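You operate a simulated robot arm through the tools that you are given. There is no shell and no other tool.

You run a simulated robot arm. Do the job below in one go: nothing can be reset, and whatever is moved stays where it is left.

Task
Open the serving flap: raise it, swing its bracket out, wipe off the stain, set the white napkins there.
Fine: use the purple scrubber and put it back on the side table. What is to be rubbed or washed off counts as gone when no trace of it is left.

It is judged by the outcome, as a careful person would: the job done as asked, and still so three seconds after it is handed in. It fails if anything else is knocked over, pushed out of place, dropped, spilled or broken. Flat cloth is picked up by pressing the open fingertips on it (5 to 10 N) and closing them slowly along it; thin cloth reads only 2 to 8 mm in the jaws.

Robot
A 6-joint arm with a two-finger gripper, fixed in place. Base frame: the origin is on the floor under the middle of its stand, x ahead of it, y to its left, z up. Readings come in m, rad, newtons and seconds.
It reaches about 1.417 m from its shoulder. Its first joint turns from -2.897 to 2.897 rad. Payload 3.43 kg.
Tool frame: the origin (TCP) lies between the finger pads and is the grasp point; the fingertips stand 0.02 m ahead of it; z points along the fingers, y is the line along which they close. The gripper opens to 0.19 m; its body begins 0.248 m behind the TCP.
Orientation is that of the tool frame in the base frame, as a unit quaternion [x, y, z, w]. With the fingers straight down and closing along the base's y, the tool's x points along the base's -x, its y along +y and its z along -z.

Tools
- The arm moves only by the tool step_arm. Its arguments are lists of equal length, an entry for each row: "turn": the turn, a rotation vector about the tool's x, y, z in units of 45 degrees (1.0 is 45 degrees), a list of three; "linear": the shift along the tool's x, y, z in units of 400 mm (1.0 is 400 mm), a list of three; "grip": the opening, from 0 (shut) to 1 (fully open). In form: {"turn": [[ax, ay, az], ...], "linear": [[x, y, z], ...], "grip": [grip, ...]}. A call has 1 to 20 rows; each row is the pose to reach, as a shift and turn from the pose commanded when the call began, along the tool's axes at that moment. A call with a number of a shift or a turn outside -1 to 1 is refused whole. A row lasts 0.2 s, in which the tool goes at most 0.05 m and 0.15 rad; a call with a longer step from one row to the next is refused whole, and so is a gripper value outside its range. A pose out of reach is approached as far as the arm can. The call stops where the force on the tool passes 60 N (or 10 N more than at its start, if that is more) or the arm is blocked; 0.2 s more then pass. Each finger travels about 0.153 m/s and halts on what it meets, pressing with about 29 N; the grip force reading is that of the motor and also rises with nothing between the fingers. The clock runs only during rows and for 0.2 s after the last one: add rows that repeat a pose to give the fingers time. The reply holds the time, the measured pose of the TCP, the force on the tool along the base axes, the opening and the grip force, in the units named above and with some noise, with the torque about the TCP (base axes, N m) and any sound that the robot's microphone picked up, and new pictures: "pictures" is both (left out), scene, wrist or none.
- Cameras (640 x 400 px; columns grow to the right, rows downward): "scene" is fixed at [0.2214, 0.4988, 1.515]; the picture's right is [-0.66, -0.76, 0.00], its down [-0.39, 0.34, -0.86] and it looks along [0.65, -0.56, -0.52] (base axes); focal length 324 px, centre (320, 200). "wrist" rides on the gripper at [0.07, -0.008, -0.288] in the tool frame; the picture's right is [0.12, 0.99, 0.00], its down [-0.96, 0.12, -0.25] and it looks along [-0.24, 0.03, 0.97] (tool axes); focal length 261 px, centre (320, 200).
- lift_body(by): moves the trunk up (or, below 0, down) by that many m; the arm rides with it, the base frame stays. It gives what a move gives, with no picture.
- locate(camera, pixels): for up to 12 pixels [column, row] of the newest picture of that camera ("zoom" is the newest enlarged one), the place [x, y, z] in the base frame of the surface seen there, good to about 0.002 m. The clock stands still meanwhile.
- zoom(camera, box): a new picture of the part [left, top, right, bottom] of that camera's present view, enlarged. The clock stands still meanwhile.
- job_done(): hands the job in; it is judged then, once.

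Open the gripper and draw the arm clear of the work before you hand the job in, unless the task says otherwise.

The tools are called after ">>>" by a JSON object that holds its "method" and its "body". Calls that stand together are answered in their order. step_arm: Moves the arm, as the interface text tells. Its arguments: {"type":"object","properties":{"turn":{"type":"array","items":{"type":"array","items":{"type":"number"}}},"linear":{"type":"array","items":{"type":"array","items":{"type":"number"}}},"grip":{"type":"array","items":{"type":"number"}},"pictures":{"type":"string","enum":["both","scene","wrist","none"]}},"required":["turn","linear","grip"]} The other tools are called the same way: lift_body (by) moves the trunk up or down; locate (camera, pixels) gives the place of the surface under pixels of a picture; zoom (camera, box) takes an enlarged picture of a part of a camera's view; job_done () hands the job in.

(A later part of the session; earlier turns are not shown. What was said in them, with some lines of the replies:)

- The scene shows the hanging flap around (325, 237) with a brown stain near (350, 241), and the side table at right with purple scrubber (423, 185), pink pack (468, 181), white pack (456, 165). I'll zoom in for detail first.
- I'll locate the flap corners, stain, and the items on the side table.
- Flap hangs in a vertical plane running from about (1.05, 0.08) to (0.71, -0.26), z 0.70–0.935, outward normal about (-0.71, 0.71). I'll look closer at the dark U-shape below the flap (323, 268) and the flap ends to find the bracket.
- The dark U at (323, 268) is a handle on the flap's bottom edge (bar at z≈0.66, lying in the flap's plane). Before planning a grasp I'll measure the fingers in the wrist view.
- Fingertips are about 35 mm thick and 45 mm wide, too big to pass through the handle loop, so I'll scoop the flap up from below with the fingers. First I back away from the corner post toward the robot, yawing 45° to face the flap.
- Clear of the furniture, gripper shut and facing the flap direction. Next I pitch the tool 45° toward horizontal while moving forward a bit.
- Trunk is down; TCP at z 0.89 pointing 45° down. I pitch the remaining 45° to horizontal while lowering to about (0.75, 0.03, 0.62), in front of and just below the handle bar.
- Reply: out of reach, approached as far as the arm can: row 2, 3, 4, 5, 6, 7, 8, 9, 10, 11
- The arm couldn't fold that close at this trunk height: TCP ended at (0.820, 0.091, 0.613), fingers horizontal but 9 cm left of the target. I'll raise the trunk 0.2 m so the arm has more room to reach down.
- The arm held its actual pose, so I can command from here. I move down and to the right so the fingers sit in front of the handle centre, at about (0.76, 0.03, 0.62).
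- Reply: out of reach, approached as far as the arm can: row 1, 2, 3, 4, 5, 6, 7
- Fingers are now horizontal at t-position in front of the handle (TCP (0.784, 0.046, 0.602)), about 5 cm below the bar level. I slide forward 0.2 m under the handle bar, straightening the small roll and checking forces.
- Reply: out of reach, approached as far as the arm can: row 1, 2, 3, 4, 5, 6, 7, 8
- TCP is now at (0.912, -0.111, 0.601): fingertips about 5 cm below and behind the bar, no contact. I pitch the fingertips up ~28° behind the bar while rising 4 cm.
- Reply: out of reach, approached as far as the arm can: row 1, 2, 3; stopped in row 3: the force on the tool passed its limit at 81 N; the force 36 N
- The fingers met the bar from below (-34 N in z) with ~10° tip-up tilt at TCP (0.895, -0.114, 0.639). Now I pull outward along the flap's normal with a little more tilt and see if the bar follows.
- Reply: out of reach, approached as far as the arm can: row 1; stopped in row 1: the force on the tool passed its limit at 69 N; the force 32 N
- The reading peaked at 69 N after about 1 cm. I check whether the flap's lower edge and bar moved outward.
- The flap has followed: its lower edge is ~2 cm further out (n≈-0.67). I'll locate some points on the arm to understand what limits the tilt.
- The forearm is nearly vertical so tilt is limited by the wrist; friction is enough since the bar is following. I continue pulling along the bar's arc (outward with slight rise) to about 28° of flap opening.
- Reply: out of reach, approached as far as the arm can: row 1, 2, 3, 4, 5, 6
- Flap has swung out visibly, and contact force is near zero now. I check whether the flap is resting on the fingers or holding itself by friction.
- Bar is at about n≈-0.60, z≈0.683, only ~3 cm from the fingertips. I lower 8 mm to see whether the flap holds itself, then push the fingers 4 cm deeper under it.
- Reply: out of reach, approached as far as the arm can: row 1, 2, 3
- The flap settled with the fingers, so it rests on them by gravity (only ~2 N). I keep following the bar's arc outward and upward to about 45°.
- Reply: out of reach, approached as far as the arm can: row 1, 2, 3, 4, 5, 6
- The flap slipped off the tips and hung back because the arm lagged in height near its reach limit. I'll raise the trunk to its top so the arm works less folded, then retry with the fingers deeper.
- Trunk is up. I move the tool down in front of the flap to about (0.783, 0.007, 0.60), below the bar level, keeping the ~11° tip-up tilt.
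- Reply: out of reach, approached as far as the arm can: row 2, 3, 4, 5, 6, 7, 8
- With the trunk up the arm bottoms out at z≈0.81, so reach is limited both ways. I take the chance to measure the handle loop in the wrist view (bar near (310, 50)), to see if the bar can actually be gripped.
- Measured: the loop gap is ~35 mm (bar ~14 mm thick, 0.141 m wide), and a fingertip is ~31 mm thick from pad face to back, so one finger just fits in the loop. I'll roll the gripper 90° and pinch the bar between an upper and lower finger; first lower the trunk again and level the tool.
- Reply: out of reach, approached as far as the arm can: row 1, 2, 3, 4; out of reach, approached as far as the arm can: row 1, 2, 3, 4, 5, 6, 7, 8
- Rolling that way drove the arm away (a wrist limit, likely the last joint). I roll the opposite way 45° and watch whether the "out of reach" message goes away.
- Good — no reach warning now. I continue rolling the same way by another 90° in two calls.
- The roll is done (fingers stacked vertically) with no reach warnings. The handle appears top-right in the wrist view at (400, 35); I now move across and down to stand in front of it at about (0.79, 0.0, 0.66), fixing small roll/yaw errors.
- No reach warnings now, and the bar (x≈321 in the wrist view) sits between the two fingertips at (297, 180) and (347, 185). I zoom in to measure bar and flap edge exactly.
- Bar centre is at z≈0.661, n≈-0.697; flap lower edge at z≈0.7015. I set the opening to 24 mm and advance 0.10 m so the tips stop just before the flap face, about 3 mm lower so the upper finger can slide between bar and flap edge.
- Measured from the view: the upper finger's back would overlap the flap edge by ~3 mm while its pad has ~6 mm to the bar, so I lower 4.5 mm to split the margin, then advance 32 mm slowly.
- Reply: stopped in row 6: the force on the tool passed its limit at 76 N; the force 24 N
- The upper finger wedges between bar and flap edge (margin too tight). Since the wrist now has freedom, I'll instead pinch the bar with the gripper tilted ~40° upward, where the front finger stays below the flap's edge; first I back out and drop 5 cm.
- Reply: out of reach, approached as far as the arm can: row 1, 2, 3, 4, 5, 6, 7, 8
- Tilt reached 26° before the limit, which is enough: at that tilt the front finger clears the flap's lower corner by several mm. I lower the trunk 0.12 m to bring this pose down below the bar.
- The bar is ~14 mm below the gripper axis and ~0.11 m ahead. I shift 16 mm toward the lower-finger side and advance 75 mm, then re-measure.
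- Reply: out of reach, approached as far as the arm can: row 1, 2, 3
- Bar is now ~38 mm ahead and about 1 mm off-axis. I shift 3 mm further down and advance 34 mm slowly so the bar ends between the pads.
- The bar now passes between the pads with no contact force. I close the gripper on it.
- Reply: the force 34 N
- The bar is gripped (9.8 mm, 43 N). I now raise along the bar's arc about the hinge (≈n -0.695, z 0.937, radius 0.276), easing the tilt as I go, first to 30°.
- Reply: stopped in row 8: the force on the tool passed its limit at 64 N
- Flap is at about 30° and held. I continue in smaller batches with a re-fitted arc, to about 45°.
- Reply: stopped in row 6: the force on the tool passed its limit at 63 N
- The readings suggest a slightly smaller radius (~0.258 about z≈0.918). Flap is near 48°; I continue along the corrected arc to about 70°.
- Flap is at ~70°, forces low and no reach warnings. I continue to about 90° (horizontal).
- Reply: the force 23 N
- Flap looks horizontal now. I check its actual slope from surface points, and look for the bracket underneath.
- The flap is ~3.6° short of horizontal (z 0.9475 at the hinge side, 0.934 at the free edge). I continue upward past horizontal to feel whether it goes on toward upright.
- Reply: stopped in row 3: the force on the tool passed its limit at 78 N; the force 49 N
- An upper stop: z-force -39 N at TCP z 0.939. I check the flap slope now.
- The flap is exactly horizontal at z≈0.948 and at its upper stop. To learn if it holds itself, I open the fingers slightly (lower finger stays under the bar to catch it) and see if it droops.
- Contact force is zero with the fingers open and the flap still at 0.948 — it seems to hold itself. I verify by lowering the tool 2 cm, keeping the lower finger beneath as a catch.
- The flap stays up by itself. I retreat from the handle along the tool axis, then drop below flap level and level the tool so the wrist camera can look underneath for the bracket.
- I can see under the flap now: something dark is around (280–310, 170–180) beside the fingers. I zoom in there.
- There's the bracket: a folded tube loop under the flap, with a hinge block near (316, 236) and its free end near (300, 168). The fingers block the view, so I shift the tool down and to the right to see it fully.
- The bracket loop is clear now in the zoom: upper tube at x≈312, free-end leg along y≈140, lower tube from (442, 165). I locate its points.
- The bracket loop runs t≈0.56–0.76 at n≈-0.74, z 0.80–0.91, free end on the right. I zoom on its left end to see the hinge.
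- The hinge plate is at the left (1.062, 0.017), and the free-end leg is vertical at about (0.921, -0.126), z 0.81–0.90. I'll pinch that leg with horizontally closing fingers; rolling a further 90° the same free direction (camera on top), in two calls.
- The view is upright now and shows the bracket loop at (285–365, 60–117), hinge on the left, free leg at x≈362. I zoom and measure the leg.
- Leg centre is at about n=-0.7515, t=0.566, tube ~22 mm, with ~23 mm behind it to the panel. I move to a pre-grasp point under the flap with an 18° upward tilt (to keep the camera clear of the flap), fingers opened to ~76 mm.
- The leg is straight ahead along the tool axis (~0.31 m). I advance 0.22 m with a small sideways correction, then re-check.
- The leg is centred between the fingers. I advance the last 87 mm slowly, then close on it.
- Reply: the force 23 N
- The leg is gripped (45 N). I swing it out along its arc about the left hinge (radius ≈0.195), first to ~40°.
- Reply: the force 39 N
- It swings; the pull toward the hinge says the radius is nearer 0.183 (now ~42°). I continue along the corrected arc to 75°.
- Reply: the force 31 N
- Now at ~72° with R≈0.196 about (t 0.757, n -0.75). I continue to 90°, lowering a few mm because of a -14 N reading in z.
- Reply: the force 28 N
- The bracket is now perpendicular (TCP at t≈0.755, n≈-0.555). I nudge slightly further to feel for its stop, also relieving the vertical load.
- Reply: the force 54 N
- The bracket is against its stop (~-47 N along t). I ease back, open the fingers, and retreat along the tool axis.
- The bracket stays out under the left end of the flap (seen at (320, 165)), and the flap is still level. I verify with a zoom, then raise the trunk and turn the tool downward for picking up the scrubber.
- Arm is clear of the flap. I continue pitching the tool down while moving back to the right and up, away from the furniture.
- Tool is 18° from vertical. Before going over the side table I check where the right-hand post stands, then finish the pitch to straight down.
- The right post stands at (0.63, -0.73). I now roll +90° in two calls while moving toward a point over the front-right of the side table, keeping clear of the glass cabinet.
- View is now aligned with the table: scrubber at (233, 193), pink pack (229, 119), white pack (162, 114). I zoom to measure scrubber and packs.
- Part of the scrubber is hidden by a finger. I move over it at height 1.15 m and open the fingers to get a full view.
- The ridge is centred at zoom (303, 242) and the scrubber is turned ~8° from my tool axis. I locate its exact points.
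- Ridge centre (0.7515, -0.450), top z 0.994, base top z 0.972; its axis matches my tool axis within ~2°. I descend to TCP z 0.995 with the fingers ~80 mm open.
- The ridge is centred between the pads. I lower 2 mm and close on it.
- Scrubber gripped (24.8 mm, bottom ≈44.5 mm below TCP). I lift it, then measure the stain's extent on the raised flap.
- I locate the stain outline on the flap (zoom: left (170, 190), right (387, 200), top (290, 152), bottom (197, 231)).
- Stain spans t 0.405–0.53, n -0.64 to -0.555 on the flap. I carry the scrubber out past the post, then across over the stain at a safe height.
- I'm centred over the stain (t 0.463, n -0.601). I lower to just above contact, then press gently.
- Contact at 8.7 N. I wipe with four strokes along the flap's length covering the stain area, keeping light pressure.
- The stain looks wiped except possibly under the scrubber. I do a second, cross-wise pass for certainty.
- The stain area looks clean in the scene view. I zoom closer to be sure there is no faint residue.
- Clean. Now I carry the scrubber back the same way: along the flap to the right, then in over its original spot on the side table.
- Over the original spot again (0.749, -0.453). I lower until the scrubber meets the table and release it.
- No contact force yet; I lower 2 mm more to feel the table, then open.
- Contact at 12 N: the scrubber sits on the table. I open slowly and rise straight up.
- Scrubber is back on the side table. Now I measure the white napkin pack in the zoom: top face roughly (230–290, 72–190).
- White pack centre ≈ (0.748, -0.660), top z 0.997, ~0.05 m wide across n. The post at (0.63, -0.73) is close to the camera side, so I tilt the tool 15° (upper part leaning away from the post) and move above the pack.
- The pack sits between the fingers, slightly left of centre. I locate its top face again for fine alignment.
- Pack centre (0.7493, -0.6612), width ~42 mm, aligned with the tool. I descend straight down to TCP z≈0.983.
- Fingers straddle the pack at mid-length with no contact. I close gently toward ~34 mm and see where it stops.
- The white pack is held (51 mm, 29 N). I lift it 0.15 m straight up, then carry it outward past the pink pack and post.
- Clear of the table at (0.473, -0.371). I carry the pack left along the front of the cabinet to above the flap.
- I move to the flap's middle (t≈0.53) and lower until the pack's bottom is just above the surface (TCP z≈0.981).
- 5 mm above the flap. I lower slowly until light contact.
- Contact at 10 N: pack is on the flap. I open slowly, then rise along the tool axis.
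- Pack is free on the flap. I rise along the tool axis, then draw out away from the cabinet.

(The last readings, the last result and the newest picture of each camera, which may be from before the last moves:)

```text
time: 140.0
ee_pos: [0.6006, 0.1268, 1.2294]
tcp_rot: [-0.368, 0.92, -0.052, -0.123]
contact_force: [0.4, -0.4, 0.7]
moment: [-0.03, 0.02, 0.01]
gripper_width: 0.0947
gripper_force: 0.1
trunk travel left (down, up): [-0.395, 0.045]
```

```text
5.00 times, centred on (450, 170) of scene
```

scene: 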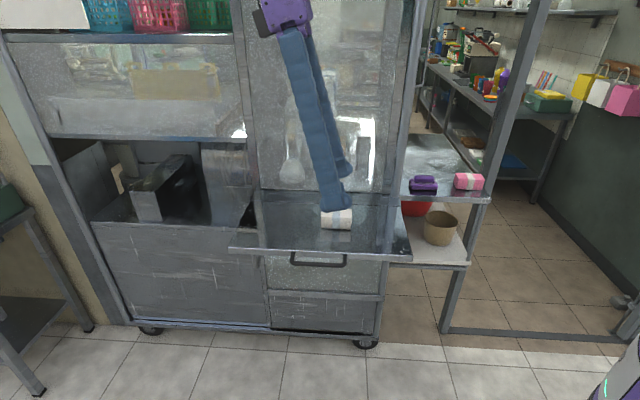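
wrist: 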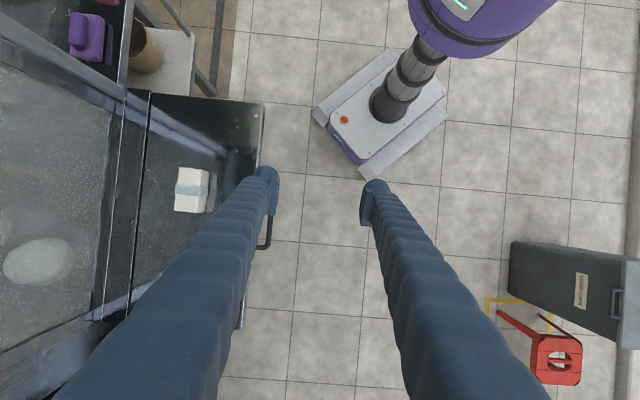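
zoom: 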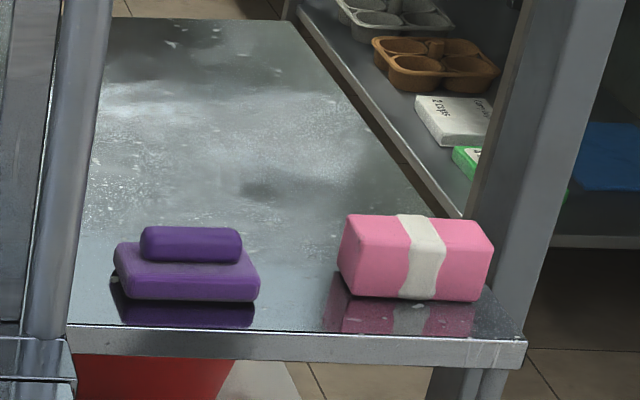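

The white pack stands on the level flap, scrubber and pink pack in place. I withdraw the arm further and inspect the flap surface once more.

>>> {"method": "step_arm", "body": {"turn": [[0, -0.1, 0], [0, -0.2, 0], [0, -0.333, 0], [0, -0.333, 0], [0, -0.333, 0], [0, -0.333, 0], [0, -0.333, 0], [0, -0.333, 0]], "linear": [[0.08, 0.03, 0], [0.17, 0.06, 0], [0.26, 0.09, 0], [0.35, 0.12, 0], [0.44, 0.15, -0.03], [0.53, 0.18, -0.06], [0.6, 0.2, -0.1], [0.6, 0.2, -0.1]], "grip": [0.5, 0.5, 0.5, 0.5, 0.5, 0.5, 0.5, 0.5], "pictures": "both"}}

>>> {"method": "zoom", "body": {"camera": "scene", "box": [230, 185, 420, 285]}}

>>> {"method": "zoom", "body": {"camera": "wrist", "box": [80, 150, 320, 350]}}

>>> {"method": "locate", "body": {"camera": "scene", "pixels": [[245, 246], [270, 235], [266, 210], [300, 220], [370, 225], [405, 250], [395, 225], [338, 215], [320, 240], [380, 245]]}}

```text
time: 141.8
ee_pos: [0.3738, 0.0317, 1.336]
tcp_rot: [-0.373, 0.928, -0.005, 0.004]
contact_force: [-2.7, -1.1, 1.2]
moment: [0.08, -0.6, 0.0]
gripper_width: 0.095
gripper_force: 0.1
trunk travel left (down, up): [-0.395, 0.045]
```

scene: 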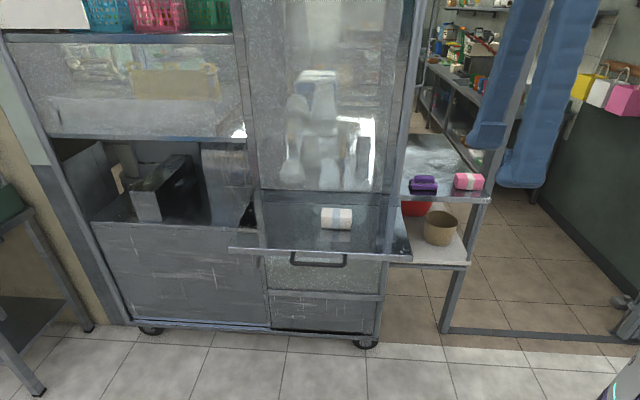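
wrist: 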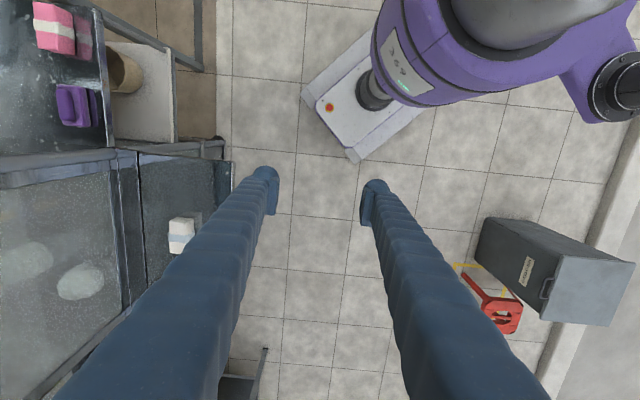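

```text
3.37 times, centred on (325, 235) of scene
```

zoom: 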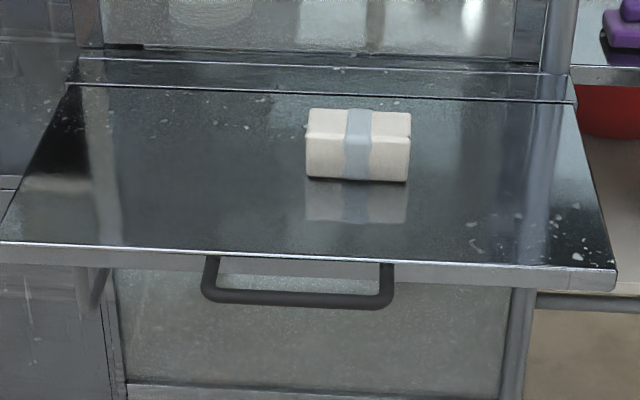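

```text
2.00 times, centred on (200, 250) of wrist
```

zoom: 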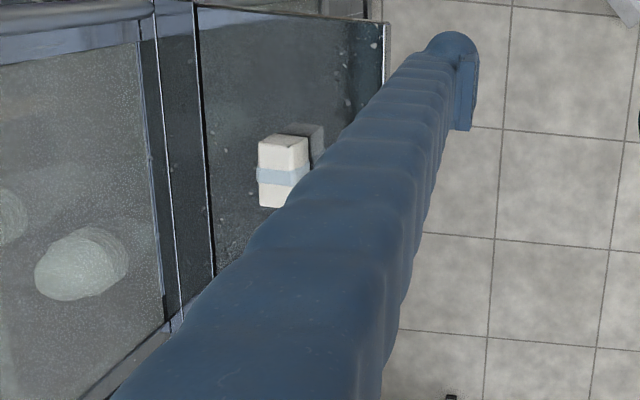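

```text
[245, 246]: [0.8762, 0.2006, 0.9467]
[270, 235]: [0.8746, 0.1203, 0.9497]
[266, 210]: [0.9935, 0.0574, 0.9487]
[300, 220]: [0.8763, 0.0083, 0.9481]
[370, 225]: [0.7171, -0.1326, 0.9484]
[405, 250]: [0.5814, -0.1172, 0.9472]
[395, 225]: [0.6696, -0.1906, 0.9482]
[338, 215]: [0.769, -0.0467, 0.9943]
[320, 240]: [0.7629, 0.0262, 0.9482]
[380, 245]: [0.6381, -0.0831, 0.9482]
```

Everything looks right; the bracket is visible under the left end near (258, 260). I verify its position and nudge the arm a little outward, as the last reading showed a slight moment.

>>> {"method": "locate", "body": {"camera": "scene", "pixels": [[258, 260], [257, 264], [259, 268], [260, 272], [256, 258], [261, 262]]}}

>>> {"method": "step_arm", "body": {"turn": [[0, 0, 0], [0, 0, 0], [0, 0, 0], [0, 0, 0]], "linear": [[-0.05, -0.05, 0], [-0.1, -0.1, 0], [-0.15, -0.1, 0], [-0.15, -0.1, 0]], "grip": [0.5, 0.5, 0.5, 0.5], "pictures": "scene"}}

>>> {"method": "zoom", "body": {"camera": "scene", "box": [235, 235, 299, 285]}}

```text
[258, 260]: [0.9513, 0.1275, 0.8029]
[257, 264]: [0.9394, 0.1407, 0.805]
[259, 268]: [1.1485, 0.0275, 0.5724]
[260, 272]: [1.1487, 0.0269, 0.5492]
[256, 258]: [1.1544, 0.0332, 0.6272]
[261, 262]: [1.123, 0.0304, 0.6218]
```

```text
time: 142.8
ee_pos: [0.455, 0.045, 1.3311]
tcp_rot: [-0.372, 0.928, -0.004, -0.003]
contact_force: [-0.2, -0.9, 0.0]
moment: [0.04, 0.02, -0.01]
gripper_width: 0.0948
gripper_force: 0.1
trunk travel left (down, up): [-0.395, 0.045]
```

scene: 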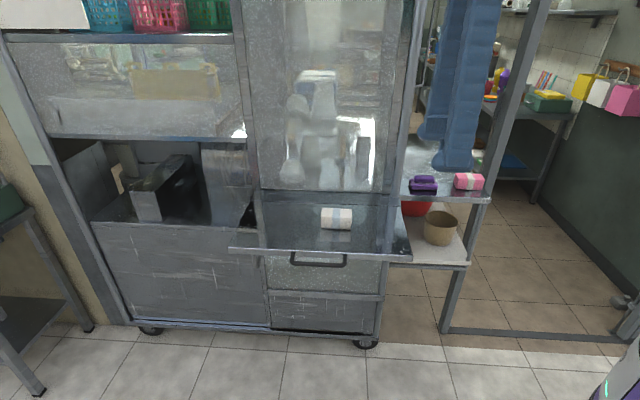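

```text
8.00 times, centred on (267, 260) of scene
```

zoom: 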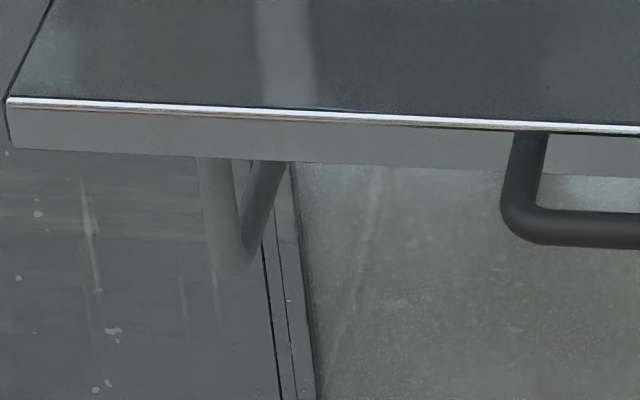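

The bracket stands square to the cabinet (t≈0.762 along its length). The flap is level, the stain is gone, and the white napkins are on the flap. The scrubber is back on the side table and the arm is clear with the gripper open, so I hand the job in.

>>> {"method": "job_done", "body": {}}

```text
The job is handed in.
```

The serving flap is open and I've handed the job in. No result has come back yet.

- **Flap:** raised to level (z about 0.948 across its surface). It held up on its own before the bracket was out.
- **Bracket:** swung out against its stop, square to the cabinet under the flap's left end.
- **Stain:** wiped off with the purple scrubber in two passes. Close-up views of the spot showed no trace left.
- **White napkins:** on the flap, left of centre front to back and partly over where the stain was.
- **Scrubber:** back on its original spot on the side table. The pink pack was not touched.

During the first try at raising the flap it slipped off the fingertips and swung back down. I saw no damage, and nothing else was moved. The arm ended clear of the work with the gripper open.
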